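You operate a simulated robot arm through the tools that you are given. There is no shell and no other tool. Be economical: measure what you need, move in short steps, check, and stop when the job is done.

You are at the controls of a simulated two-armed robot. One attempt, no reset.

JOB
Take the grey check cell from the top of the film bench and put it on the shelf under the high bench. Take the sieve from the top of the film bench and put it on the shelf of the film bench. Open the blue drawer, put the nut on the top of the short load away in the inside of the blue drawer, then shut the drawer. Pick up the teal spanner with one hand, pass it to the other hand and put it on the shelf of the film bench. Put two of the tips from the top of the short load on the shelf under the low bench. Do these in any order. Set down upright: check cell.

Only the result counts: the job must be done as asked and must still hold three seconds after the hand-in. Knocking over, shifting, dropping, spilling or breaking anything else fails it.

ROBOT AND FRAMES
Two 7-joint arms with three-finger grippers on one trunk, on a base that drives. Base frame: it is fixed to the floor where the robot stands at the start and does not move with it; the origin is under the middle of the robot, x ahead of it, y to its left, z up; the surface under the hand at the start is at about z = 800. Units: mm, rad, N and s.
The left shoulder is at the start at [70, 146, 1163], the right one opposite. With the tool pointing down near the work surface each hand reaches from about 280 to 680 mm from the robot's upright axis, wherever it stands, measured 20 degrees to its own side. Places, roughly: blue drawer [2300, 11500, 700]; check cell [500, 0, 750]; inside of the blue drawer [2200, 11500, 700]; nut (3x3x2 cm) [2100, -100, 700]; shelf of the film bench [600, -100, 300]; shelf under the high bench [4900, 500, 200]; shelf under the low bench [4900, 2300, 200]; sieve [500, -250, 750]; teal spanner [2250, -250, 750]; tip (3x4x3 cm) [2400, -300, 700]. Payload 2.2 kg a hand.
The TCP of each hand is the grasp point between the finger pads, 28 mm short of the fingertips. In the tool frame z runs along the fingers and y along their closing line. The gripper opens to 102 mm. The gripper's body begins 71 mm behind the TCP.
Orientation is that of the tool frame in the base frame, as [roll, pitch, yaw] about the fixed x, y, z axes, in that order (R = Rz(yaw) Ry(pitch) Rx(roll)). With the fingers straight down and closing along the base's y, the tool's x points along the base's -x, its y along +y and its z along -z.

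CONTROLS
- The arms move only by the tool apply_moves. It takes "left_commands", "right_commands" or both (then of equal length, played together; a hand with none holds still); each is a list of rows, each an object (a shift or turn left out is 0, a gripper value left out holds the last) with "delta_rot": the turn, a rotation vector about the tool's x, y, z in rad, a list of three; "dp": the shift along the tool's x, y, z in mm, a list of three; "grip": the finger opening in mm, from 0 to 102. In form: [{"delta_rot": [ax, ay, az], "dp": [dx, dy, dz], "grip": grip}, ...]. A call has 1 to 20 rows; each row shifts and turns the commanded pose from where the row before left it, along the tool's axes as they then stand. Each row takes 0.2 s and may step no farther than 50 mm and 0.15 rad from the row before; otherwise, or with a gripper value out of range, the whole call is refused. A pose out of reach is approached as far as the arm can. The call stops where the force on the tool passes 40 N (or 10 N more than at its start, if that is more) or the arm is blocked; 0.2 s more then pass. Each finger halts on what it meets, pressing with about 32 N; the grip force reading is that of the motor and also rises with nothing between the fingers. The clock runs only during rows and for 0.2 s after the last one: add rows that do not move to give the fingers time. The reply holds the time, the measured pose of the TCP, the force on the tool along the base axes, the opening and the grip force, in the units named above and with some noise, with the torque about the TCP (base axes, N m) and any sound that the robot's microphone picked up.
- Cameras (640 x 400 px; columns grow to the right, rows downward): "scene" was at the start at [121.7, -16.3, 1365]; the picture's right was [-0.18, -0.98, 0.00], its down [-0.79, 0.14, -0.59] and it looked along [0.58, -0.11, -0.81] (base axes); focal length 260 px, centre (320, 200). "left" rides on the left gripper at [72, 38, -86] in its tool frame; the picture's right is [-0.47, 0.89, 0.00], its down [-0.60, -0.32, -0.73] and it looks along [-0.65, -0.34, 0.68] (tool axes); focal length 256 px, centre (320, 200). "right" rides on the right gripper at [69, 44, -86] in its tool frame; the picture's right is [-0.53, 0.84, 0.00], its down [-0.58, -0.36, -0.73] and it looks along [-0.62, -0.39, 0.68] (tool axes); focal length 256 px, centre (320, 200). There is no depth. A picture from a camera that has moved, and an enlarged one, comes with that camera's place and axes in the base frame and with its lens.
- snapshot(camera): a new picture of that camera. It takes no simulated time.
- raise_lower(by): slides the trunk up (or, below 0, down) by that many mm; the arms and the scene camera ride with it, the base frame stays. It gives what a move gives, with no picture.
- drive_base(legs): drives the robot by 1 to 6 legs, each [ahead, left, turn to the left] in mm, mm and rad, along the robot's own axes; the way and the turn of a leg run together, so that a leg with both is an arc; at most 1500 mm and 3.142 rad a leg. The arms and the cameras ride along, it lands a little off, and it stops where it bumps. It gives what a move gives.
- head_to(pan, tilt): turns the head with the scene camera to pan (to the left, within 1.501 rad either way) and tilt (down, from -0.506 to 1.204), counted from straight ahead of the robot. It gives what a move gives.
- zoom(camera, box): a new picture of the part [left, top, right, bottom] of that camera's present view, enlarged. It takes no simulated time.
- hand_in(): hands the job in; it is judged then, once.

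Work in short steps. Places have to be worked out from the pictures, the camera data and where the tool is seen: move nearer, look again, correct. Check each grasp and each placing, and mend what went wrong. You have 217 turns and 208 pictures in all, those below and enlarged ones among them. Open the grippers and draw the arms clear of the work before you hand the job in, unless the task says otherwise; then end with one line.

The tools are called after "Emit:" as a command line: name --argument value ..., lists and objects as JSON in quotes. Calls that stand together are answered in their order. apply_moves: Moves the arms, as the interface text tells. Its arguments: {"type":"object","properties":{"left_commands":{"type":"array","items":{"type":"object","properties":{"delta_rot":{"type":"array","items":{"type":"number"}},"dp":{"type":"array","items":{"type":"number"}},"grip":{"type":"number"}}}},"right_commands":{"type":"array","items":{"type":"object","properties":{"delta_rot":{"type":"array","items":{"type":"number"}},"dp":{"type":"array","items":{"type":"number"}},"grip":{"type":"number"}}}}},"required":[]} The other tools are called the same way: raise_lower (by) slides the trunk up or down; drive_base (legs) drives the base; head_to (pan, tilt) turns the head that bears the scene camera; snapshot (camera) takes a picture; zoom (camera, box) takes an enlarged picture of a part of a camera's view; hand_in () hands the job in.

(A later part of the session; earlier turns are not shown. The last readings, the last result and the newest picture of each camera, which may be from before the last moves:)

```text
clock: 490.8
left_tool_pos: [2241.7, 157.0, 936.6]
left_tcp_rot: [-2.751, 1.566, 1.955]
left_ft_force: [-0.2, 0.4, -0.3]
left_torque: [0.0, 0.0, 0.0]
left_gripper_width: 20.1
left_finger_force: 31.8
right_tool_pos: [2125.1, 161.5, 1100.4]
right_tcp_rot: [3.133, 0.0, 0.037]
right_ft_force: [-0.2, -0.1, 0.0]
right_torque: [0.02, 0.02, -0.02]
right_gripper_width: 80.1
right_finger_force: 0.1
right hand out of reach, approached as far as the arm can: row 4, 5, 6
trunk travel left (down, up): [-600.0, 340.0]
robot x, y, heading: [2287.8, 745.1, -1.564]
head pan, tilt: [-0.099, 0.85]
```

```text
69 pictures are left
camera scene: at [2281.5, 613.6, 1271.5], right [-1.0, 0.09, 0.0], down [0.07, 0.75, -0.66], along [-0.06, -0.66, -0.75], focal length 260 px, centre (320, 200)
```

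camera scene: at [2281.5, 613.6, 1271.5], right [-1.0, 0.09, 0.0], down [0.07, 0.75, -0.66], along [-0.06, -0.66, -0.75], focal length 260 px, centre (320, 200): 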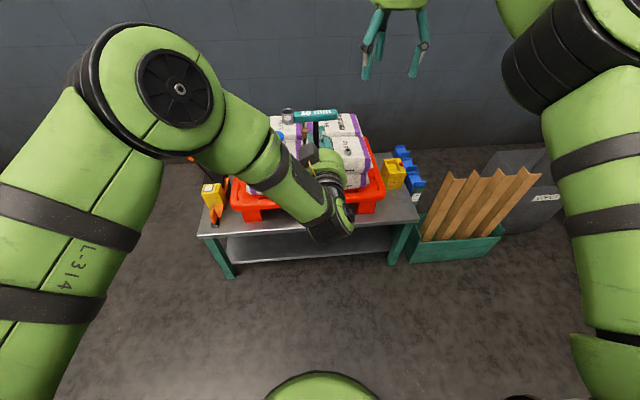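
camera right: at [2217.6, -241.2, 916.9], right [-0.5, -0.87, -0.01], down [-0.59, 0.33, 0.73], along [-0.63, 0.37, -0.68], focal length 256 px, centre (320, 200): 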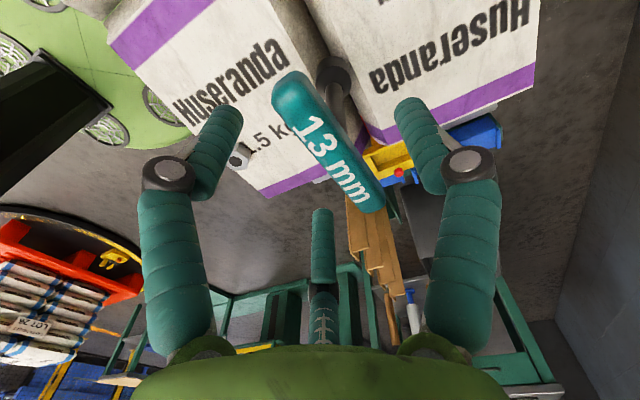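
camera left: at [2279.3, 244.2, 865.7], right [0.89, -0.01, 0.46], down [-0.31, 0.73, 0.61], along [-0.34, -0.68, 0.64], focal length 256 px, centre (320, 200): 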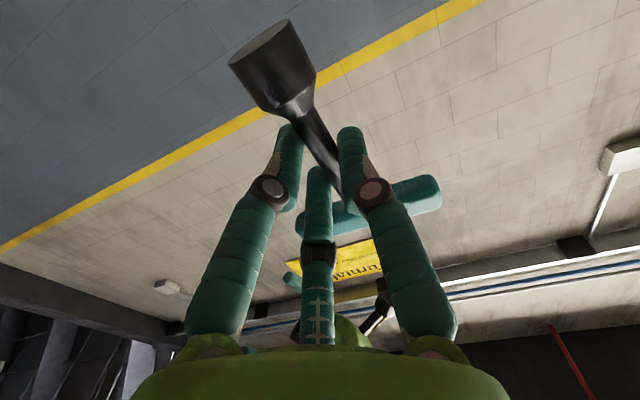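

The handover worked: the left hand alone holds the spanner. I move it aside and pitch it back to point down, tucked in.

Emit:
apply_moves --left_commands '[{"dp": [-10, 40, 0]}, {"dp": [-10, 40, 0]}, {"dp": [-10, 40, 0]}, {"dp": [-10, 40, 0]}, {"delta_rot": [0, 0.15, 0]}, {"delta_rot": [0, 0.15, 0]}, {"delta_rot": [0, 0.15, 0]}, {"delta_rot": [0, 0.15, 0]}, {"delta_rot": [0, 0.15, 0]}, {"delta_rot": [0, 0.15, 0]}, {"delta_rot": [0, 0.15, 0]}, {"delta_rot": [0, 0.15, 0]}, {"delta_rot": [0, 0.15, 0]}, {"delta_rot": [0, 0.15, 0]}, {"delta_rot": [0, 0.07, 0]}, {"dp": [45, 0, 0]}, {"dp": [45, 0, 0]}, {"dp": [45, 0, 0]}, {"dp": [45, 0, 0]}, {}]'

Emit:
drive_base --legs '[[310, 0, 0]]'

Emit:
snapshot --camera "left"

Emit:
snapshot --camera "scene"

```text
clock: 495.0
left_tool_pos: [2368.7, 348.3, 994.4]
left_tcp_rot: [-3.141, -0.003, 1.566]
left_ft_force: [-1.1, 0.1, -1.3]
left_torque: [-0.05, 0.02, 0.01]
left_gripper_width: 20.1
left_finger_force: 31.6
left hand out of reach, approached as far as the arm can: row 3, 4
right_tool_pos: [2124.9, 161.7, 1099.2]
right_tcp_rot: [3.134, -0.003, 0.037]
right_ft_force: [0.7, -0.4, -0.2]
right_torque: [0.0, -0.05, -0.02]
right_gripper_width: 80.1
right_finger_force: 0.1
trunk travel left (down, up): [-600.0, 340.0]
robot x, y, heading: [2284.8, 745.3, -1.563]
head pan, tilt: [-0.099, 0.85]
```

```text
clock: 497.1
left_tool_pos: [2366.6, 35.0, 994.9]
left_tcp_rot: [-3.141, -0.003, 1.558]
left_ft_force: [-0.1, 0.3, -2.5]
left_torque: [-0.05, 0.01, 0.0]
left_gripper_width: 20.2
left_finger_force: 32.0
right_tool_pos: [2121.4, -150.0, 1100.6]
right_tcp_rot: [3.131, -0.002, 0.03]
right_ft_force: [-0.7, 0.1, -0.9]
right_torque: [-0.02, 0.01, 0.02]
right_gripper_width: 80.0
right_finger_force: 0.1
trunk travel left (down, up): [-600.0, 340.0]
robot x, y, heading: [2287.3, 433.2, -1.569]
head pan, tilt: [-0.099, 0.85]
```

```text
68 pictures are left
camera left: at [2405.0, 106.5, 1081.3], right [0.88, -0.48, 0.0], down [-0.32, -0.6, 0.73], along [-0.35, -0.64, -0.68], focal length 256 px, centre (320, 200)
```

left: 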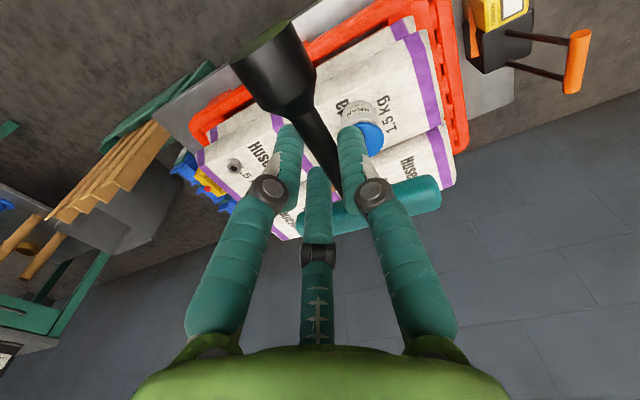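

```text
67 pictures are left
camera scene: at [2280.5, 301.0, 1271.6], right [-0.99, 0.1, 0.0], down [0.08, 0.75, -0.66], along [-0.07, -0.66, -0.75], focal length 260 px, centre (320, 200)
```

scene: 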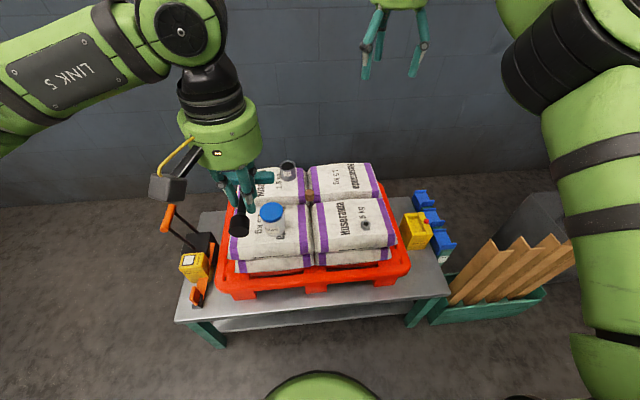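

The spanner is still firmly held. The nut sights at about (2120, -90). I bring the right hand above it and down to z≈800.

Emit:
apply_moves --right_commands '[{"dp": [0, -30, 30], "grip": 60}, {"dp": [0, -30, 40]}, {"dp": [0, 0, 45]}, {"dp": [0, 0, 45]}, {"dp": [0, 0, 45]}, {"dp": [0, 0, 45]}, {"dp": [0, 0, 45]}, {}]'

Emit:
snapshot --camera "right"

Emit:
zoom --camera "scene" --box '[300, 140, 440, 260]'

```text
clock: 498.9
left_tool_pos: [2366.7, 35.1, 994.4]
left_tcp_rot: [-3.141, -0.003, 1.558]
left_ft_force: [0.3, 0.3, -1.8]
left_torque: [-0.08, 0.05, -0.01]
left_gripper_width: 20.4
left_finger_force: 32.0
right_tool_pos: [2123.6, -95.0, 802.8]
right_tcp_rot: [3.132, -0.002, 0.029]
right_ft_force: [0.4, 0.2, 0.4]
right_torque: [-0.05, 0.0, -0.01]
right_gripper_width: 60.0
right_finger_force: 0.1
trunk travel left (down, up): [-600.0, 340.0]
robot x, y, heading: [2286.9, 430.6, -1.576]
head pan, tilt: [-0.099, 0.85]
```

```text
66 pictures are left
camera right: at [2193.7, -135.9, 890.9], right [-0.51, -0.86, 0.01], down [-0.59, 0.36, 0.73], along [-0.63, 0.36, -0.69], focal length 256 px, centre (320, 200)
```

right: 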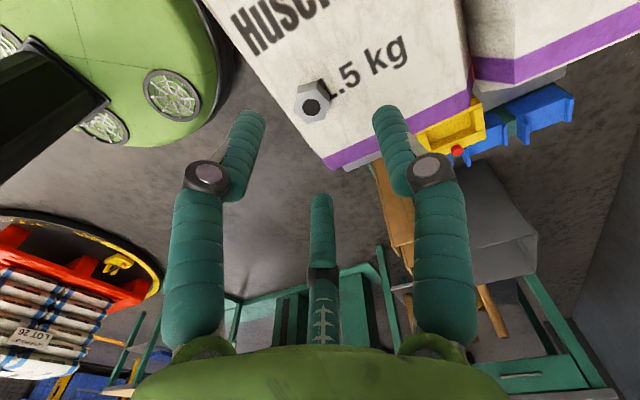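

```text
3.33 times, centred on (370, 200) of scene
camera zoom: at [2280.8, 300.9, 1271.6], right [-0.99, 0.1, 0.0], down [0.07, 0.75, -0.66], along [-0.07, -0.66, -0.75], focal length 866 px, centre (153, 200)
```

zoom: 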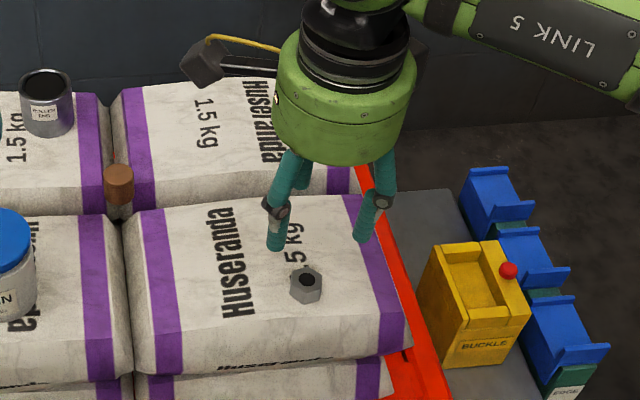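

The nut's centre works out at (2121, -89, 713). I centre on it and descend to z≈735.

Emit:
apply_moves --right_commands '[{"dp": [-2.5, -6, 25]}, {"dp": [0, 0, 25]}, {"dp": [0, 0, 17]}, {}]'

Emit:
snapshot --camera "right"

```text
clock: 499.9
left_tool_pos: [2367.4, 34.2, 995.1]
left_tcp_rot: [-3.14, -0.001, 1.56]
left_ft_force: [-0.6, 0.4, -1.6]
left_torque: [-0.07, -0.02, -0.02]
left_gripper_width: 20.2
left_finger_force: 31.8
right_tool_pos: [2119.5, -88.1, 736.1]
right_tcp_rot: [3.13, -0.002, 0.029]
right_ft_force: [0.2, 1.1, -0.7]
right_torque: [-0.03, 0.04, 0.01]
right_gripper_width: 59.7
right_finger_force: 0.0
trunk travel left (down, up): [-600.0, 340.0]
robot x, y, heading: [2287.3, 431.6, -1.568]
head pan, tilt: [-0.099, 0.85]
```

```text
64 pictures are left
camera right: at [2190.4, -129.9, 824.0], right [-0.51, -0.86, 0.01], down [-0.59, 0.35, 0.73], along [-0.63, 0.37, -0.69], focal length 256 px, centre (320, 200)
```

right: 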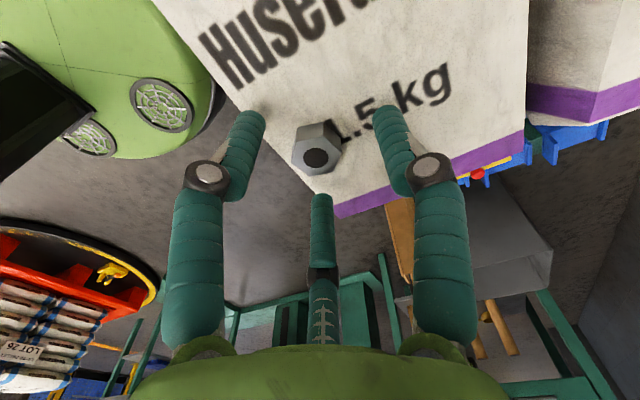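

The nut is centred between the fingers. I go 3 mm lower and close.

Emit:
apply_moves --right_commands '[{"dp": [0, 0, 3]}, {"grip": 40}, {"grip": 15}, {}, {}]'

Emit:
apply_moves --right_commands '[{"dp": [0, 0, -20]}, {"dp": [0, 0, -40]}, {"dp": [0, 0, -45]}, {"dp": [0, 0, -45]}, {"dp": [0, 0, -45]}, {"dp": [0, 0, -40]}, {}]'

Emit:
snapshot --camera "right"

```text
clock: 501.1
left_tool_pos: [2366.7, 34.3, 993.1]
left_tcp_rot: [-3.139, -0.003, 1.559]
left_ft_force: [-0.2, -0.2, -1.5]
left_torque: [-0.06, 0.03, -0.01]
left_gripper_width: 20.5
left_finger_force: 31.8
right_tool_pos: [2118.0, -86.6, 733.2]
right_tcp_rot: [3.133, -0.004, 0.029]
right_ft_force: [-0.3, -0.5, 0.5]
right_torque: [-0.01, 0.01, 0.03]
right_gripper_width: 21.6
right_finger_force: 32.0
trunk travel left (down, up): [-600.0, 340.0]
robot x, y, heading: [2291.9, 428.6, -1.573]
head pan, tilt: [-0.099, 0.85]
```

```text
clock: 502.7
left_tool_pos: [2367.1, 34.3, 993.8]
left_tcp_rot: [-3.139, -0.002, 1.558]
left_ft_force: [0.4, 0.5, -1.1]
left_torque: [-0.05, 0.02, 0.01]
left_gripper_width: 20.1
left_finger_force: 32.0
right_tool_pos: [2116.6, -85.7, 971.0]
right_tcp_rot: [3.133, -0.003, 0.031]
right_ft_force: [0.6, -0.5, 0.7]
right_torque: [0.02, 0.01, 0.0]
right_gripper_width: 21.5
right_finger_force: 31.8
trunk travel left (down, up): [-600.0, 340.0]
robot x, y, heading: [2287.2, 432.9, -1.569]
head pan, tilt: [-0.099, 0.85]
```

```text
63 pictures are left
camera right: at [2188.2, -127.4, 1057.5], right [-0.51, -0.86, 0.01], down [-0.59, 0.35, 0.73], along [-0.63, 0.37, -0.69], focal length 256 px, centre (320, 200)
```

right: 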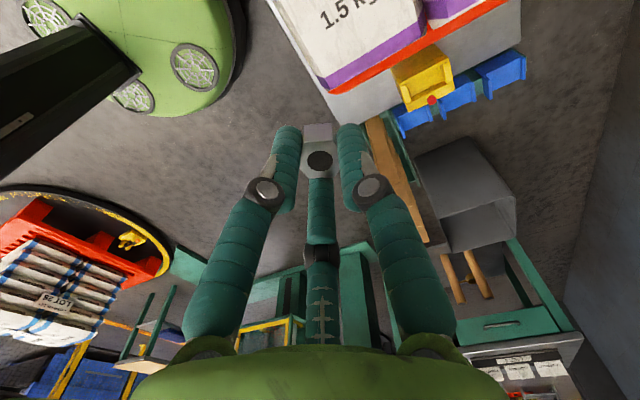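

The nut is held at 21.5 mm. I retract the right hand, and start the trip back to the front of the film bench: first away from the load to x≈3200, y≈3450.

Emit:
apply_moves --right_commands '[{"dp": [0, -38, 0]}, {"dp": [0, -38, 0]}, {"dp": [0, -38, 0]}, {}]'

Emit:
drive_base --legs '[[-330, 0, 0], [0, 920, 0], [-1400, 0, 0], [-1290, 0, 0]]'

```text
clock: 503.7
left_tool_pos: [2367.3, 33.6, 993.3]
left_tcp_rot: [-3.139, -0.004, 1.56]
left_ft_force: [0.2, -0.7, -1.0]
left_torque: [-0.07, 0.03, -0.05]
left_gripper_width: 20.2
left_finger_force: 31.8
right_tool_pos: [2114.7, 29.8, 966.6]
right_tcp_rot: [3.133, -0.002, 0.027]
right_ft_force: [0.6, -0.2, -1.3]
right_torque: [0.01, -0.03, 0.01]
right_gripper_width: 21.3
right_finger_force: 31.7
trunk travel left (down, up): [-600.0, 340.0]
robot x, y, heading: [2290.2, 429.7, -1.57]
head pan, tilt: [-0.099, 0.85]
```

```text
clock: 522.9
left_tool_pos: [3222.8, 3038.7, 993.5]
left_tcp_rot: [-3.141, -0.004, 1.599]
left_ft_force: [0.0, -0.1, -1.9]
left_torque: [-0.03, -0.02, 0.02]
left_gripper_width: 20.3
left_finger_force: 31.9
right_tool_pos: [2970.2, 3022.4, 967.7]
right_tcp_rot: [3.131, -0.004, 0.069]
right_ft_force: [0.9, 0.4, 0.0]
right_torque: [-0.01, 0.03, 0.01]
right_gripper_width: 21.2
right_finger_force: 32.3
trunk travel left (down, up): [-600.0, 340.0]
robot x, y, heading: [3127.6, 3431.8, -1.528]
head pan, tilt: [-0.099, 0.85]
```

I straighten and strafe right along y≈3430 to x≈-420.

Emit:
drive_base --legs '[[0, 0, -0.043], [0, -1500, 0], [0, -1500, 0], [0, -550, 0]]'

```text
clock: 540.4
left_tool_pos: [-321.6, 2985.6, 992.9]
left_tcp_rot: [-3.141, -0.006, 1.585]
left_ft_force: [0.3, -0.1, -1.5]
left_torque: [-0.09, 0.03, 0.04]
left_gripper_width: 20.1
left_finger_force: 32.3
right_tool_pos: [-572.1, 2973.1, 968.7]
right_tcp_rot: [3.131, 0.0, 0.058]
right_ft_force: [-1.0, 0.5, -0.6]
right_torque: [-0.02, 0.0, -0.01]
right_gripper_width: 21.4
right_finger_force: 32.1
trunk travel left (down, up): [-600.0, 340.0]
robot x, y, heading: [-411.8, 3376.0, -1.546]
head pan, tilt: [-0.099, 0.85]
```

Now I drive along -y to y≈-110, in front of the film bench, and turn to face it.

Emit:
drive_base --legs '[[0, 0, -0.022], [1200, 0, 0], [1200, 0, 0], [1080, 0, 0], [0, 0, 1.571]]'

Emit:
head_to --pan 0.0 --tilt 0.7

Emit:
snapshot --camera "scene"

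```text
clock: 561.6
left_tool_pos: [-11.0, -15.4, 994.7]
left_tcp_rot: [-3.14, -0.004, -3.124]
left_ft_force: [0.0, 0.9, -2.8]
left_torque: [-0.02, -0.06, 0.02]
left_gripper_width: 20.4
left_finger_force: 32.1
right_tool_pos: [1.4, -267.8, 967.1]
right_tcp_rot: [3.132, -0.001, 1.629]
right_ft_force: [-0.8, 0.6, -0.2]
right_torque: [0.03, 0.0, -0.01]
right_gripper_width: 21.2
right_finger_force: 32.3
trunk travel left (down, up): [-600.0, 340.0]
robot x, y, heading: [-404.2, -106.6, 0.031]
head pan, tilt: [-0.099, 0.85]
```

```text
clock: 562.3
left_tool_pos: [-10.5, -15.4, 992.5]
left_tcp_rot: [-3.14, -0.003, -3.126]
left_ft_force: [-0.1, 0.7, -2.0]
left_torque: [-0.01, -0.03, 0.02]
left_gripper_width: 20.5
left_finger_force: 31.6
right_tool_pos: [0.8, -268.0, 968.3]
right_tcp_rot: [3.134, -0.004, 1.63]
right_ft_force: [0.1, 1.2, -1.1]
right_torque: [0.0, 0.02, 0.01]
right_gripper_width: 21.5
right_finger_force: 32.3
trunk travel left (down, up): [-600.0, 340.0]
robot x, y, heading: [-411.3, -105.5, 0.029]
head pan, tilt: [0.0, 0.7]
```

```text
62 pictures are left
camera scene: at [-272.7, -104.8, 1283.8], right [0.03, -1.0, 0.0], down [-0.64, -0.02, -0.76], along [0.76, 0.02, -0.64], focal length 260 px, centre (320, 200)
```

scene: 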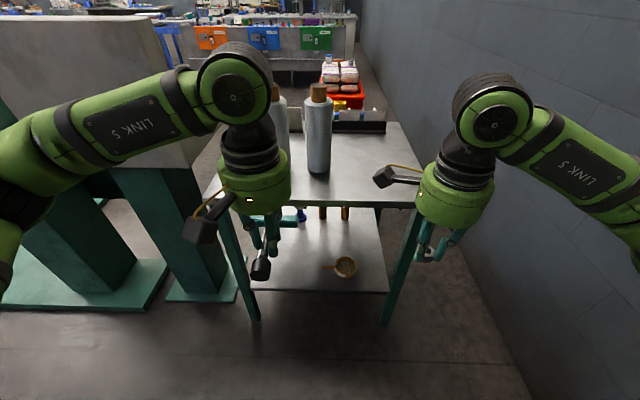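

The shelf and sieve are in view. I straighten, extend the left hand with the spanner, retract the right, and lower the trunk fully.

Emit:
apply_moves --left_commands '[{"dp": [-33, 10, 0]}, {"dp": [-33, 10, 0]}, {"dp": [-33, 10, 0]}, {"dp": [-31, 10, 0]}, {}]' --right_commands '[{"dp": [0, -20, 0]}, {"dp": [0, -20, 0]}, {"dp": [0, -20, 0]}, {"dp": [0, -15, 0]}, {}]'

Emit:
drive_base --legs '[[0, 0, -0.029]]'

Emit:
raise_lower --by -400

Emit:
raise_lower --by -200

Emit:
head_to --pan 0.0 --tilt 0.4

Emit:
snapshot --camera "scene"

```text
clock: 563.5
left_tool_pos: [117.2, 27.2, 994.5]
left_tcp_rot: [3.141, -0.002, -3.126]
left_ft_force: [-1.0, -0.3, -1.6]
left_torque: [-0.01, -0.03, 0.02]
left_gripper_width: 20.1
left_finger_force: 32.3
right_tool_pos: [-73.7, -273.2, 966.6]
right_tcp_rot: [3.131, 0.0, 1.629]
right_ft_force: [0.2, -0.3, -0.3]
right_torque: [-0.03, -0.05, 0.02]
right_gripper_width: 21.4
right_finger_force: 31.9
trunk travel left (down, up): [-600.0, 340.0]
robot x, y, heading: [-409.1, -101.3, 0.03]
head pan, tilt: [0.0, 0.7]
```

```text
clock: 564.2
left_tool_pos: [120.7, 12.6, 992.8]
left_tcp_rot: [-3.14, -0.003, 3.131]
left_ft_force: [0.4, -0.6, -2.3]
left_torque: [0.0, -0.05, -0.01]
left_gripper_width: 20.6
left_finger_force: 32.5
right_tool_pos: [-79.7, -281.2, 966.5]
right_tcp_rot: [3.133, -0.002, 1.6]
right_ft_force: [0.4, -0.1, -0.8]
right_torque: [0.0, 0.01, 0.0]
right_gripper_width: 21.5
right_finger_force: 31.6
trunk travel left (down, up): [-600.0, 340.0]
robot x, y, heading: [-409.7, -104.7, -0.003]
head pan, tilt: [0.0, 0.7]
```

```text
clock: 568.1
left_tool_pos: [119.8, 12.0, 592.9]
left_tcp_rot: [-3.141, -0.002, 3.13]
left_ft_force: [0.2, -0.2, -2.6]
left_torque: [-0.01, -0.08, 0.04]
left_gripper_width: 20.4
left_finger_force: 32.1
right_tool_pos: [-79.7, -282.5, 565.9]
right_tcp_rot: [3.131, -0.002, 1.601]
right_ft_force: [-0.2, 0.2, -0.8]
right_torque: [0.0, 0.03, -0.03]
right_gripper_width: 21.5
right_finger_force: 32.3
trunk travel left (down, up): [-200.0, 740.0]
robot x, y, heading: [-405.6, -104.1, -0.001]
head pan, tilt: [0.0, 0.7]
```

```text
clock: 570.2
left_tool_pos: [119.9, 11.4, 393.3]
left_tcp_rot: [-3.141, -0.004, 3.131]
left_ft_force: [-0.1, -0.1, -1.9]
left_torque: [-0.02, -0.05, -0.03]
left_gripper_width: 20.3
left_finger_force: 32.0
right_tool_pos: [-79.9, -282.2, 366.4]
right_tcp_rot: [3.131, -0.004, 1.601]
right_ft_force: [-0.5, 0.3, -1.3]
right_torque: [0.03, 0.0, -0.02]
right_gripper_width: 21.3
right_finger_force: 31.9
trunk travel left (down, up): [0.0, 940.0]
robot x, y, heading: [-407.2, -107.7, -0.004]
head pan, tilt: [0.0, 0.7]
```

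```text
clock: 571.0
left_tool_pos: [119.9, 11.6, 393.7]
left_tcp_rot: [-3.14, -0.004, 3.128]
left_ft_force: [-0.3, 0.0, -1.8]
left_torque: [0.0, -0.06, 0.01]
left_gripper_width: 20.3
left_finger_force: 32.0
right_tool_pos: [-78.6, -282.8, 366.7]
right_tcp_rot: [3.131, -0.003, 1.602]
right_ft_force: [-0.4, 0.4, -0.2]
right_torque: [0.01, 0.03, -0.05]
right_gripper_width: 21.7
right_finger_force: 32.1
trunk travel left (down, up): [0.0, 940.0]
robot x, y, heading: [-408.6, -101.1, 0.003]
head pan, tilt: [0.0, 0.4]
```

```text
61 pictures are left
camera scene: at [-265.0, -108.6, 710.6], right [0.0, -1.0, 0.0], down [-0.39, 0.0, -0.92], along [0.92, 0.0, -0.39], focal length 260 px, centre (320, 200)
```

scene: 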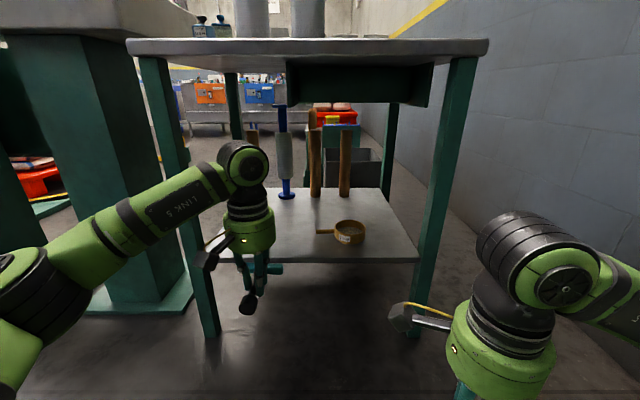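

Clearances look fine but tight at the left leg, so I shift 25 mm right and drive in 280 mm.

Emit:
drive_base --legs '[[0, -25, 0], [180, 0, 0], [100, 0, 0]]'

Emit:
snapshot --camera "scene"

Emit:
snapshot --camera "left"

```text
clock: 573.7
left_tool_pos: [399.8, -12.3, 393.4]
left_tcp_rot: [3.141, -0.003, 3.13]
left_ft_force: [-0.4, 0.3, -1.5]
left_torque: [-0.03, -0.07, -0.06]
left_gripper_width: 20.3
left_finger_force: 31.6
right_tool_pos: [201.0, -306.6, 365.7]
right_tcp_rot: [3.132, -0.004, 1.602]
right_ft_force: [0.7, -1.0, -0.3]
right_torque: [0.02, -0.03, -0.03]
right_gripper_width: 21.5
right_finger_force: 32.2
trunk travel left (down, up): [0.0, 940.0]
robot x, y, heading: [-125.2, -133.7, 0.0]
head pan, tilt: [0.0, 0.4]
```

```text
60 pictures are left
camera scene: at [14.4, -133.7, 710.7], right [0.0, -1.0, 0.0], down [-0.39, 0.0, -0.92], along [0.92, 0.0, -0.39], focal length 260 px, centre (320, 200)
```

scene: 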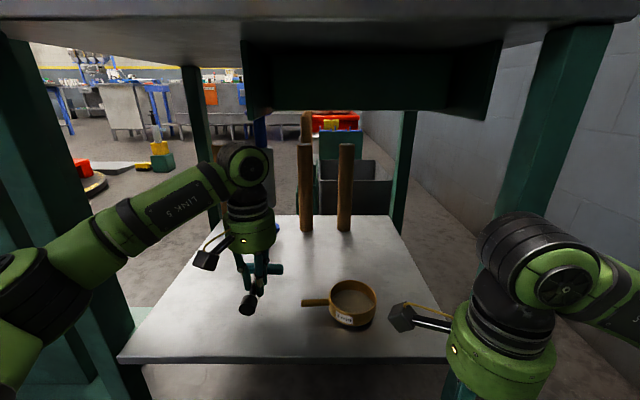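

```text
59 pictures are left
camera left: at [326.8, 25.9, 481.0], right [0.48, 0.88, 0.0], down [0.6, -0.32, 0.73], along [0.64, -0.35, -0.68], focal length 256 px, centre (320, 200)
```

left: 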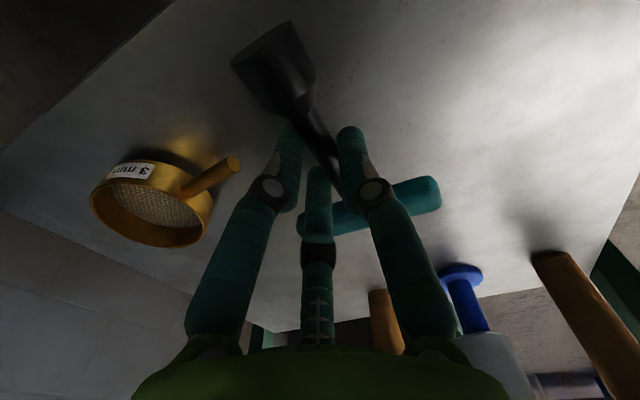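

The spanner is over the free part of the shelf. I lower the left hand to just above contact.

Emit:
apply_moves --left_commands '[{"dp": [0, 0, 30]}, {"dp": [0, 0, 20]}, {"dp": [0, 0, 8]}, {}]'

Emit:
apply_moves --left_commands '[{"dp": [0, 0, 4]}, {"dp": [0, 0, 4]}, {}]'

Emit:
snapshot --camera "left"

```text
clock: 574.7
left_tool_pos: [399.3, -15.6, 337.1]
left_tcp_rot: [-3.14, 0.0, 3.13]
left_ft_force: [1.2, 0.4, 6.8]
left_torque: [0.03, 0.36, -0.02]
left_gripper_width: 20.4
left_finger_force: 32.5
right_tool_pos: [199.6, -307.4, 366.1]
right_tcp_rot: [3.13, -0.003, 1.6]
right_ft_force: [-0.8, 0.4, -0.7]
right_torque: [-0.04, 0.02, -0.01]
right_gripper_width: 21.4
right_finger_force: 32.0
trunk travel left (down, up): [0.0, 940.0]
robot x, y, heading: [-130.1, -131.0, -0.002]
head pan, tilt: [0.0, 0.4]
```

```text
clock: 575.5
left_tool_pos: [399.4, -14.7, 330.1]
left_tcp_rot: [-3.138, 0.003, 3.131]
left_ft_force: [7.8, -1.4, 18.8]
left_torque: [0.11, 0.53, 0.01]
left_gripper_width: 19.7
left_finger_force: 31.4
right_tool_pos: [199.7, -307.3, 366.8]
right_tcp_rot: [3.13, -0.003, 1.6]
right_ft_force: [-0.3, 0.3, -0.4]
right_torque: [0.01, -0.02, 0.0]
right_gripper_width: 21.2
right_finger_force: 32.2
trunk travel left (down, up): [0.0, 940.0]
robot x, y, heading: [-127.7, -128.2, -0.001]
head pan, tilt: [0.0, 0.4]
```

```text
58 pictures are left
camera left: at [326.4, 25.2, 416.7], right [0.47, 0.88, 0.0], down [0.6, -0.32, 0.73], along [0.65, -0.35, -0.68], focal length 256 px, centre (320, 200)
```

left: 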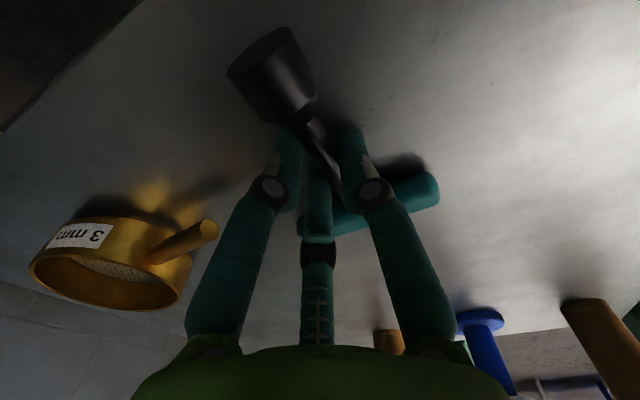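

The spanner is resting on the shelf. I ease up slightly, open, and lift away.

Emit:
apply_moves --left_commands '[{"dp": [0, 0, -3]}, {"grip": 35}, {"grip": 60}, {}, {"dp": [0, 0, -20]}, {"dp": [0, 0, -40]}, {}]'

Emit:
snapshot --camera "left"

Emit:
snapshot --camera "scene"

```text
clock: 577.1
left_tool_pos: [398.5, -14.9, 390.1]
left_tcp_rot: [3.141, -0.003, 3.131]
left_ft_force: [0.1, 0.5, 0.5]
left_torque: [0.04, 0.01, 0.01]
left_gripper_width: 59.7
left_finger_force: 0.1
right_tool_pos: [200.0, -306.6, 364.3]
right_tcp_rot: [3.131, -0.003, 1.598]
right_ft_force: [0.6, -0.6, -0.7]
right_torque: [0.0, 0.0, 0.0]
right_gripper_width: 21.5
right_finger_force: 32.4
trunk travel left (down, up): [0.0, 940.0]
robot x, y, heading: [-126.3, -129.6, -0.001]
head pan, tilt: [0.0, 0.4]
```

```text
57 pictures are left
camera left: at [325.8, 23.9, 477.2], right [0.48, 0.88, 0.0], down [0.6, -0.32, 0.73], along [0.64, -0.35, -0.68], focal length 256 px, centre (320, 200)
```

left: 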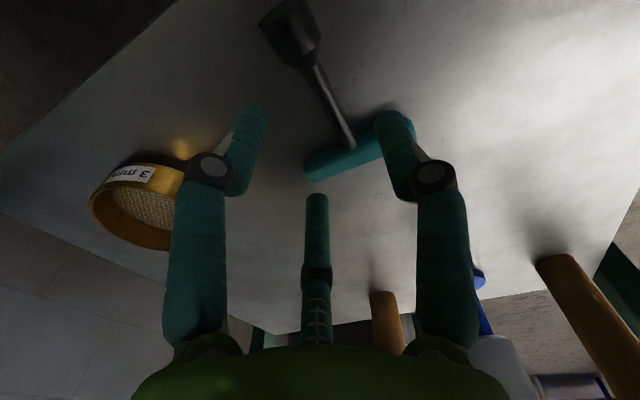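

```text
56 pictures are left
camera scene: at [14.2, -133.8, 710.7], right [0.0, -1.0, 0.0], down [-0.39, 0.0, -0.92], along [0.92, 0.0, -0.39], focal length 260 px, centre (320, 200)
```

scene: 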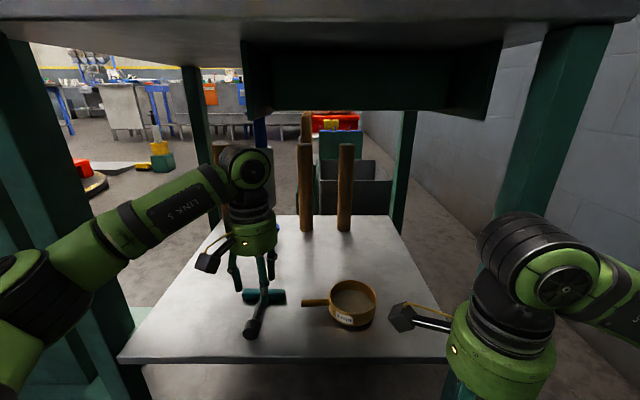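

The spanner lies flat on the shelf beside the sieve. I back out, raise the trunk, and tuck the left hand.

Emit:
drive_base --legs '[[-330, 0, 0]]'

Emit:
raise_lower --by 400

Emit:
raise_lower --by 300

Emit:
apply_moves --left_commands '[{"dp": [35, 0, 0]}, {"dp": [35, 0, 0]}, {"dp": [35, 0, 0]}, {"dp": [35, 0, 0]}, {}]'

Emit:
drive_base --legs '[[0, 0, 1.571], [1450, 0, 0], [1450, 0, 0], [660, 0, 0]]'

```text
clock: 579.3
left_tool_pos: [66.7, -16.8, 389.1]
left_tcp_rot: [-3.141, -0.003, 3.126]
left_ft_force: [-0.3, 0.2, 0.0]
left_torque: [-0.03, -0.02, -0.01]
left_gripper_width: 60.0
left_finger_force: 0.2
right_tool_pos: [-133.0, -307.0, 367.0]
right_tcp_rot: [3.131, -0.002, 1.597]
right_ft_force: [-0.2, 0.8, -0.4]
right_torque: [0.05, 0.01, 0.02]
right_gripper_width: 21.4
right_finger_force: 31.7
trunk travel left (down, up): [0.0, 940.0]
robot x, y, heading: [-462.9, -131.1, -0.006]
head pan, tilt: [0.0, 0.4]
```

```text
clock: 583.1
left_tool_pos: [66.7, -17.4, 790.0]
left_tcp_rot: [-3.141, -0.004, 3.127]
left_ft_force: [-0.4, 0.4, -0.6]
left_torque: [-0.03, 0.03, 0.04]
left_gripper_width: 60.0
left_finger_force: 0.0
right_tool_pos: [-133.2, -309.2, 766.5]
right_tcp_rot: [3.13, -0.004, 1.598]
right_ft_force: [0.4, 0.2, -0.7]
right_torque: [0.03, -0.02, 0.02]
right_gripper_width: 21.4
right_finger_force: 32.1
trunk travel left (down, up): [-400.0, 540.0]
robot x, y, heading: [-460.3, -126.8, -0.007]
head pan, tilt: [0.0, 0.4]
```

```text
clock: 586.1
left_tool_pos: [68.1, -16.5, 1089.4]
left_tcp_rot: [-3.141, -0.003, 3.126]
left_ft_force: [0.3, 1.0, -0.3]
left_torque: [0.04, 0.02, 0.03]
left_gripper_width: 60.0
left_finger_force: 0.2
right_tool_pos: [-132.7, -308.5, 1066.1]
right_tcp_rot: [3.131, -0.004, 1.598]
right_ft_force: [-1.2, 0.1, -0.1]
right_torque: [-0.01, 0.02, 0.0]
right_gripper_width: 21.5
right_finger_force: 32.0
trunk travel left (down, up): [-700.0, 240.0]
robot x, y, heading: [-458.5, -129.3, -0.005]
head pan, tilt: [0.0, 0.4]
```

```text
clock: 587.3
left_tool_pos: [-72.7, -14.5, 1090.6]
left_tcp_rot: [-3.141, -0.004, 3.127]
left_ft_force: [1.2, 0.4, 0.8]
left_torque: [-0.01, -0.01, -0.01]
left_gripper_width: 60.0
left_finger_force: 0.1
right_tool_pos: [-132.7, -308.3, 1065.7]
right_tcp_rot: [3.132, -0.003, 1.597]
right_ft_force: [-0.4, -0.5, 0.4]
right_torque: [0.0, 0.02, 0.01]
right_gripper_width: 21.6
right_finger_force: 31.9
trunk travel left (down, up): [-700.0, 240.0]
robot x, y, heading: [-463.2, -133.8, -0.004]
head pan, tilt: [0.0, 0.4]
```

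```text
clock: 608.6
left_tool_pos: [-596.5, 3863.4, 1091.4]
left_tcp_rot: [-3.141, -0.002, -1.569]
left_ft_force: [0.0, 0.6, 0.2]
left_torque: [-0.04, 0.01, -0.03]
left_gripper_width: 59.7
left_finger_force: 0.0
right_tool_pos: [-301.4, 3810.1, 1066.7]
right_tcp_rot: [3.131, -0.002, -3.099]
right_ft_force: [0.4, 0.4, 0.1]
right_torque: [0.03, -0.03, 0.03]
right_gripper_width: 21.5
right_finger_force: 31.6
trunk travel left (down, up): [-700.0, 240.0]
robot x, y, heading: [-477.2, 3484.3, 1.585]
head pan, tilt: [0.0, 0.4]
```

Facing +y now, I strafe right to x≈2950 and look along +y for the way to the blue drawer.

Emit:
drive_base --legs '[[-100, 0, -0.015], [0, -1450, 0], [0, -1450, 0], [0, -520, 0]]'

Emit:
head_to --pan 0.15 --tilt 0.25

Emit:
snapshot --camera "scene"

```text
clock: 626.0
left_tool_pos: [2843.9, 3652.8, 1089.3]
left_tcp_rot: [-3.141, -0.003, -1.624]
left_ft_force: [-0.3, 0.2, 0.0]
left_torque: [0.0, -0.01, 0.01]
left_gripper_width: 59.9
left_finger_force: 0.1
right_tool_pos: [3135.8, 3581.9, 1065.5]
right_tcp_rot: [3.132, -0.003, 3.132]
right_ft_force: [0.5, -0.4, -0.2]
right_torque: [0.0, -0.04, 0.04]
right_gripper_width: 21.3
right_finger_force: 32.4
trunk travel left (down, up): [-700.0, 240.0]
robot x, y, heading: [2947.8, 3263.7, 1.534]
head pan, tilt: [0.0, 0.4]
```

```text
clock: 626.7
left_tool_pos: [2845.4, 3652.0, 1090.3]
left_tcp_rot: [3.14, -0.004, -1.624]
left_ft_force: [0.2, -0.1, 0.2]
left_torque: [-0.01, 0.05, 0.0]
left_gripper_width: 59.9
left_finger_force: 0.0
right_tool_pos: [3137.7, 3582.6, 1066.4]
right_tcp_rot: [3.13, -0.003, 3.132]
right_ft_force: [0.4, 0.3, -0.2]
right_torque: [0.0, 0.04, 0.01]
right_gripper_width: 21.5
right_finger_force: 32.1
trunk travel left (down, up): [-700.0, 240.0]
robot x, y, heading: [2947.2, 3267.2, 1.533]
head pan, tilt: [0.15, 0.25]
```

```text
55 pictures are left
camera scene: at [2938.3, 3402.4, 1424.6], right [0.99, 0.11, 0.0], down [0.03, -0.25, -0.97], along [-0.11, 0.96, -0.25], focal length 260 px, centre (320, 200)
```

scene: 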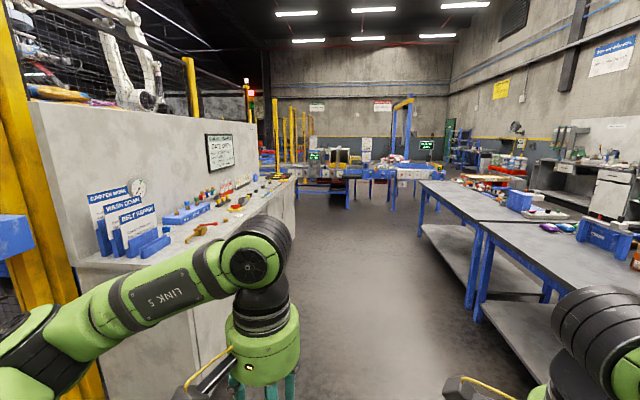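

A clear corridor runs at x≈3000 between the counter and the blue tables. I drive ahead to y≈6900 and look again.

Emit:
drive_base --legs '[[0, 0, 0.038], [1450, 0, 0], [1450, 0, 0], [750, 0, 0]]'

Emit:
head_to --pan 0.1 --tilt 0.3

Emit:
snapshot --camera "scene"

```text
clock: 644.8
left_tool_pos: [2773.5, 7296.1, 1091.8]
left_tcp_rot: [-3.14, -0.002, -1.56]
left_ft_force: [-0.6, 0.0, -0.5]
left_torque: [0.03, -0.03, 0.0]
left_gripper_width: 60.1
left_finger_force: 0.1
right_tool_pos: [3069.0, 7245.4, 1066.4]
right_tcp_rot: [3.131, -0.004, -3.089]
right_ft_force: [0.9, 0.3, 0.3]
right_torque: [0.01, -0.01, -0.01]
right_gripper_width: 21.2
right_finger_force: 31.6
trunk travel left (down, up): [-700.0, 240.0]
robot x, y, heading: [2898.7, 6915.1, 1.593]
head pan, tilt: [0.15, 0.25]
```

```text
clock: 645.4
left_tool_pos: [2775.1, 7297.6, 1089.3]
left_tcp_rot: [-3.142, -0.003, -1.56]
left_ft_force: [0.3, -0.2, 0.0]
left_torque: [0.01, 0.01, 0.05]
left_gripper_width: 59.8
left_finger_force: 0.0
right_tool_pos: [3069.9, 7247.1, 1065.3]
right_tcp_rot: [3.131, -0.003, -3.088]
right_ft_force: [-0.5, -0.4, -0.9]
right_torque: [0.0, -0.01, 0.03]
right_gripper_width: 21.7
right_finger_force: 32.1
trunk travel left (down, up): [-700.0, 240.0]
robot x, y, heading: [2903.9, 6912.3, 1.596]
head pan, tilt: [0.099, 0.3]
```

```text
54 pictures are left
camera scene: at [2887.6, 7054.2, 1420.0], right [0.99, 0.12, 0.0], down [0.04, -0.29, -0.96], along [-0.12, 0.95, -0.3], focal length 260 px, centre (320, 200)
```

scene: 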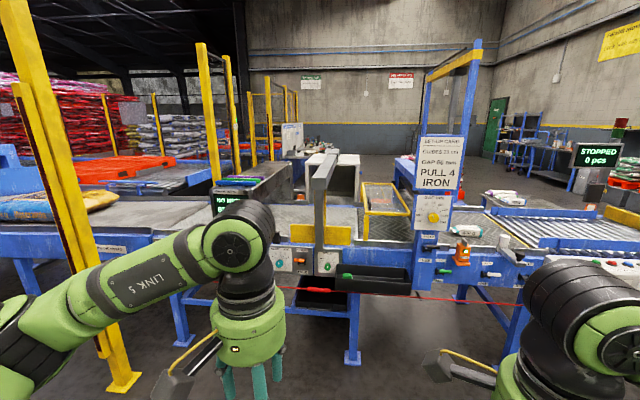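

A conveyor line crosses the way ahead. I look right for a way around it, and zoom ahead for the drawer.

Emit:
zoom --camera "scene" --box '[240, 80, 400, 200]'

Emit:
head_to --pan -0.8 --tilt 0.3

Emit:
snapshot --camera "scene"

```text
3.33 times, centred on (320, 140) of scene
camera zoom: at [2887.6, 7054.2, 1420.0], right [0.99, 0.12, 0.0], down [0.04, -0.29, -0.96], along [-0.12, 0.95, -0.3], focal length 866 px, centre (320, 400)
```

zoom: 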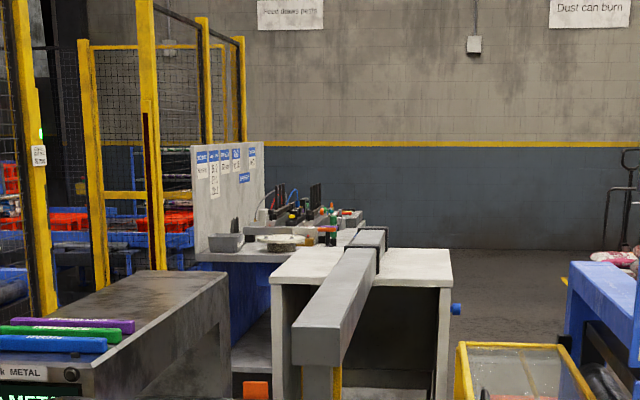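

```text
clock: 646.6
left_tool_pos: [2773.5, 7296.6, 1090.1]
left_tcp_rot: [3.141, -0.003, -1.561]
left_ft_force: [-0.6, -0.4, -0.3]
left_torque: [0.01, -0.01, 0.05]
left_gripper_width: 59.9
left_finger_force: 0.0
right_tool_pos: [3070.2, 7247.0, 1065.8]
right_tcp_rot: [3.13, -0.004, -3.089]
right_ft_force: [-0.1, 0.2, 0.8]
right_torque: [0.0, 0.03, 0.04]
right_gripper_width: 21.2
right_finger_force: 32.1
trunk travel left (down, up): [-700.0, 240.0]
robot x, y, heading: [2902.0, 6913.0, 1.592]
head pan, tilt: [-0.799, 0.3]
```

```text
52 pictures are left
camera scene: at [2964.4, 7028.0, 1420.0], right [0.71, -0.7, 0.0], down [-0.21, -0.21, -0.96], along [0.67, 0.68, -0.3], focal length 260 px, centre (320, 200)
```

scene: 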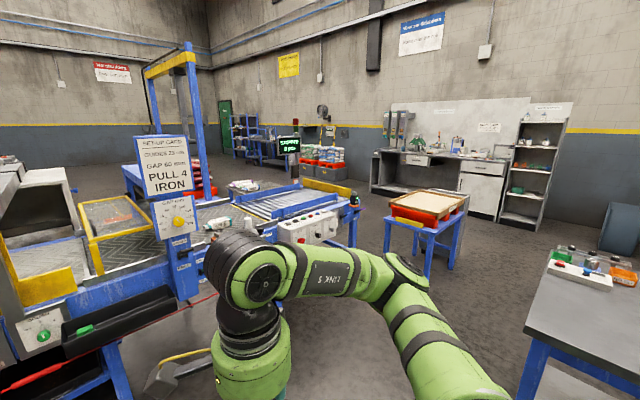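

The line ends at about x≈5300, with a tray table before it. I go around: to y≈7330, face +x, then along to x≈6400 passing below the tray table.

Emit:
drive_base --legs '[[420, 0, 0], [0, 0, -1.593], [1450, 0, 0]]'

Emit:
head_to --pan 0.2 --tilt 0.4

Emit:
snapshot --camera "scene"

```text
clock: 659.8
left_tool_pos: [4724.0, 7436.5, 1089.3]
left_tcp_rot: [3.141, -0.001, 3.12]
left_ft_force: [-0.2, -0.2, 0.4]
left_torque: [0.02, 0.02, 0.02]
left_gripper_width: 60.0
left_finger_force: 0.1
right_tool_pos: [4662.6, 7143.2, 1065.7]
right_tcp_rot: [3.13, -0.004, 1.591]
right_ft_force: [0.1, -0.5, -0.7]
right_torque: [-0.01, -0.04, -0.02]
right_gripper_width: 21.6
right_finger_force: 31.6
trunk travel left (down, up): [-700.0, 240.0]
robot x, y, heading: [4336.5, 7322.3, -0.008]
head pan, tilt: [-0.799, 0.3]
```

```text
clock: 661.1
left_tool_pos: [4723.6, 7436.2, 1089.3]
left_tcp_rot: [3.139, -0.002, 3.118]
left_ft_force: [0.0, 0.2, 0.5]
left_torque: [0.05, 0.04, -0.01]
left_gripper_width: 59.6
left_finger_force: 0.1
right_tool_pos: [4663.1, 7142.2, 1066.8]
right_tcp_rot: [3.131, -0.004, 1.591]
right_ft_force: [0.2, 0.3, -0.2]
right_torque: [-0.01, 0.02, 0.0]
right_gripper_width: 21.4
right_finger_force: 32.2
trunk travel left (down, up): [-700.0, 240.0]
robot x, y, heading: [4338.3, 7323.4, -0.006]
head pan, tilt: [0.201, 0.4]
```

```text
51 pictures are left
camera scene: at [4477.5, 7336.9, 1410.7], right [0.19, -0.98, 0.0], down [-0.38, -0.07, -0.92], along [0.9, 0.17, -0.39], focal length 260 px, centre (320, 200)
```

scene: 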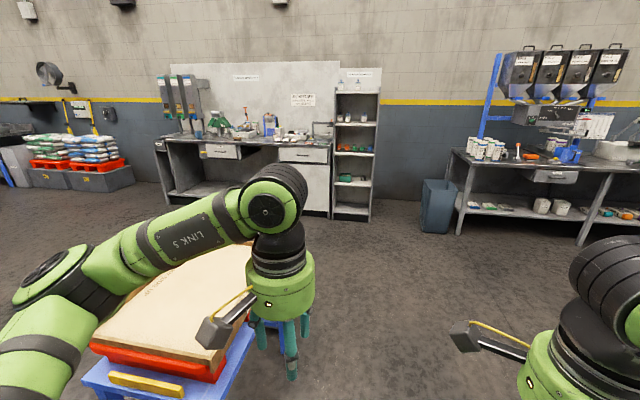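

The tray table is close ahead on the left. I look down at both sides to judge the gap.

Emit:
head_to --pan -0.9 --tilt 0.7

Emit:
snapshot --camera "scene"

Emit:
head_to --pan 0.7 --tilt 0.6

Emit:
snapshot --camera "scene"

```text
clock: 662.4
left_tool_pos: [4724.1, 7436.9, 1089.8]
left_tcp_rot: [3.141, -0.005, 3.119]
left_ft_force: [-0.2, -0.1, 1.0]
left_torque: [0.0, 0.0, -0.01]
left_gripper_width: 59.9
left_finger_force: 0.0
right_tool_pos: [4662.5, 7142.2, 1065.8]
right_tcp_rot: [3.131, -0.003, 1.59]
right_ft_force: [-0.2, 0.5, -0.3]
right_torque: [0.0, -0.02, -0.01]
right_gripper_width: 21.2
right_finger_force: 31.8
trunk travel left (down, up): [-700.0, 240.0]
robot x, y, heading: [4338.0, 7327.3, -0.008]
head pan, tilt: [-0.901, 0.7]
```

```text
50 pictures are left
camera scene: at [4438.6, 7252.5, 1383.9], right [-0.79, -0.61, 0.0], down [-0.39, 0.51, -0.77], along [0.47, -0.6, -0.64], focal length 260 px, centre (320, 200)
```

scene: 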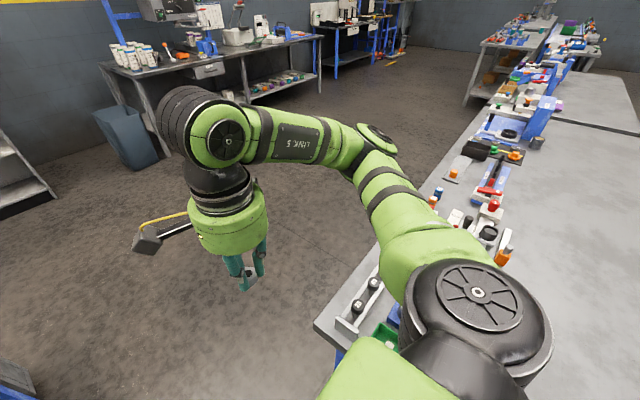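

```text
clock: 664.1
left_tool_pos: [4724.1, 7435.8, 1089.5]
left_tcp_rot: [3.141, -0.003, 3.118]
left_ft_force: [0.1, 0.1, 0.0]
left_torque: [-0.03, -0.02, 0.0]
left_gripper_width: 60.0
left_finger_force: 0.1
right_tool_pos: [4663.5, 7143.1, 1068.0]
right_tcp_rot: [3.131, -0.002, 1.589]
right_ft_force: [0.0, 0.2, 0.2]
right_torque: [0.04, -0.02, 0.02]
right_gripper_width: 21.3
right_finger_force: 32.4
trunk travel left (down, up): [-700.0, 240.0]
robot x, y, heading: [4339.1, 7321.4, -0.015]
head pan, tilt: [0.7, 0.6]
```

```text
49 pictures are left
camera scene: at [4454.7, 7375.7, 1392.5], right [0.64, -0.77, 0.0], down [-0.44, -0.36, -0.83], along [0.64, 0.52, -0.56], focal length 260 px, centre (320, 200)
```

scene: 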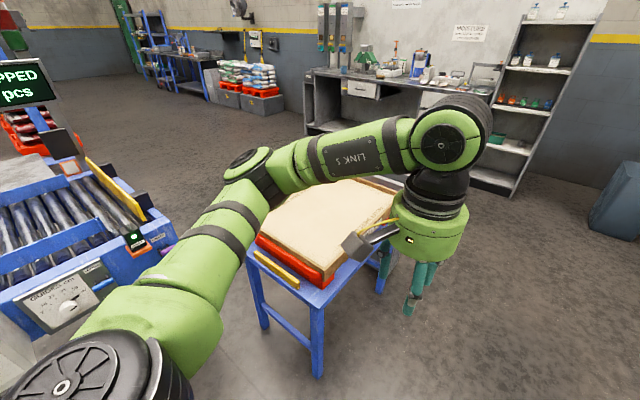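

The gap between the blue table's corner (4592, 7067) and the tray table's corner (4830, 7660) is about 640 mm. I pass diagonally through its middle.

Emit:
drive_base --legs '[[0, 190, 0.012], [744, -298, 0], [1300, -80, 0]]'

Emit:
head_to --pan 1.1 --tilt 0.35

Emit:
snapshot --camera "scene"

```text
clock: 675.7
left_tool_pos: [6773.3, 7260.1, 1089.7]
left_tcp_rot: [3.141, -0.002, 3.138]
left_ft_force: [0.4, -0.5, -0.2]
left_torque: [0.03, -0.01, -0.01]
left_gripper_width: 60.2
left_finger_force: 0.1
right_tool_pos: [6718.3, 6965.3, 1065.9]
right_tcp_rot: [3.131, -0.004, 1.61]
right_ft_force: [-0.1, -0.1, -1.3]
right_torque: [-0.01, 0.02, 0.02]
right_gripper_width: 21.3
right_finger_force: 32.1
trunk travel left (down, up): [-700.0, 240.0]
robot x, y, heading: [6390.7, 7143.2, 0.004]
head pan, tilt: [0.7, 0.6]
```

```text
clock: 676.6
left_tool_pos: [6773.4, 7261.0, 1089.4]
left_tcp_rot: [3.141, -0.004, 3.137]
left_ft_force: [-0.1, -0.6, 0.0]
left_torque: [-0.03, 0.0, -0.01]
left_gripper_width: 59.9
left_finger_force: 0.1
right_tool_pos: [6718.3, 6966.2, 1066.1]
right_tcp_rot: [3.131, -0.004, 1.61]
right_ft_force: [0.1, 0.4, -0.9]
right_torque: [0.02, 0.0, -0.03]
right_gripper_width: 21.3
right_finger_force: 31.8
trunk travel left (down, up): [-700.0, 240.0]
robot x, y, heading: [6390.7, 7140.1, 0.007]
head pan, tilt: [1.1, 0.351]
```

```text
48 pictures are left
camera scene: at [6480.8, 7220.7, 1415.2], right [0.89, -0.45, 0.0], down [-0.15, -0.31, -0.94], along [0.42, 0.84, -0.34], focal length 260 px, centre (320, 200)
```

scene: 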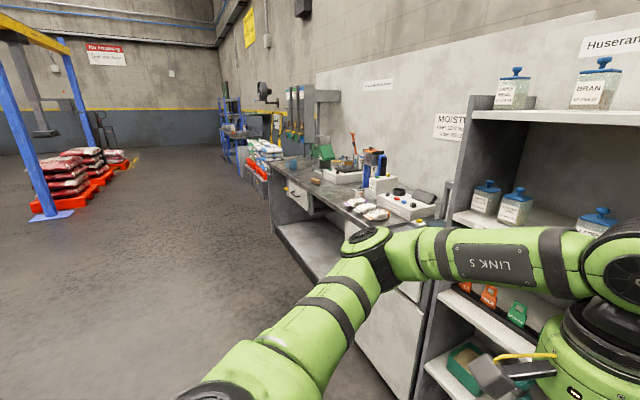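

I strafe along +y to y≈10400 and look towards the drawer.

Emit:
drive_base --legs '[[0, 1450, 0], [0, 1450, 0], [0, 360, 0], [0, 0, 1.571]]'

Emit:
head_to --pan 1.3 --tilt 0.3

Emit:
snapshot --camera "scene"

```text
clock: 696.6
left_tool_pos: [6202.2, 10822.8, 1089.0]
left_tcp_rot: [-3.14, -0.003, -1.537]
left_ft_force: [0.1, -0.3, -1.1]
left_torque: [-0.01, -0.01, 0.0]
left_gripper_width: 59.9
left_finger_force: 0.0
right_tool_pos: [6499.1, 10778.6, 1067.0]
right_tcp_rot: [3.131, -0.004, -3.065]
right_ft_force: [-0.1, -1.3, -0.1]
right_torque: [0.04, 0.01, -0.01]
right_gripper_width: 21.7
right_finger_force: 32.1
trunk travel left (down, up): [-700.0, 240.0]
robot x, y, heading: [6335.6, 10443.3, 1.615]
head pan, tilt: [1.1, 0.351]
```

```text
clock: 697.3
left_tool_pos: [6201.8, 10821.7, 1089.7]
left_tcp_rot: [3.14, -0.005, -1.535]
left_ft_force: [-0.5, 0.5, 0.9]
left_torque: [0.02, -0.02, 0.03]
left_gripper_width: 59.8
left_finger_force: 0.0
right_tool_pos: [6499.0, 10778.9, 1067.3]
right_tcp_rot: [3.133, -0.003, -3.064]
right_ft_force: [-0.2, 0.1, -0.1]
right_torque: [0.0, 0.02, 0.0]
right_gripper_width: 21.3
right_finger_force: 31.9
trunk travel left (down, up): [-700.0, 240.0]
robot x, y, heading: [6338.3, 10441.3, 1.618]
head pan, tilt: [1.3, 0.3]
```

```text
47 pictures are left
camera scene: at [6243.3, 10510.4, 1419.9], right [0.22, 0.97, 0.0], down [0.29, -0.07, -0.96], along [-0.93, 0.21, -0.3], focal length 260 px, centre (320, 200)
```

scene: 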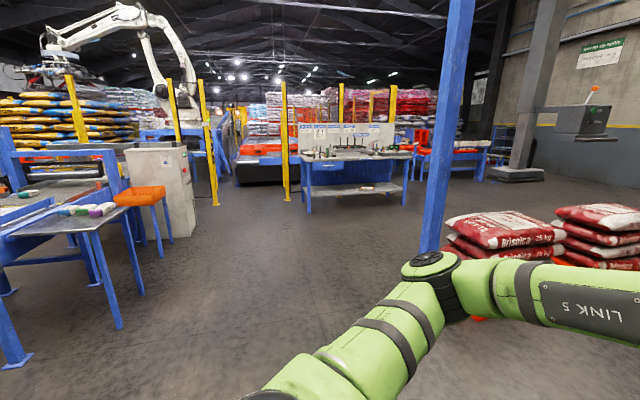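

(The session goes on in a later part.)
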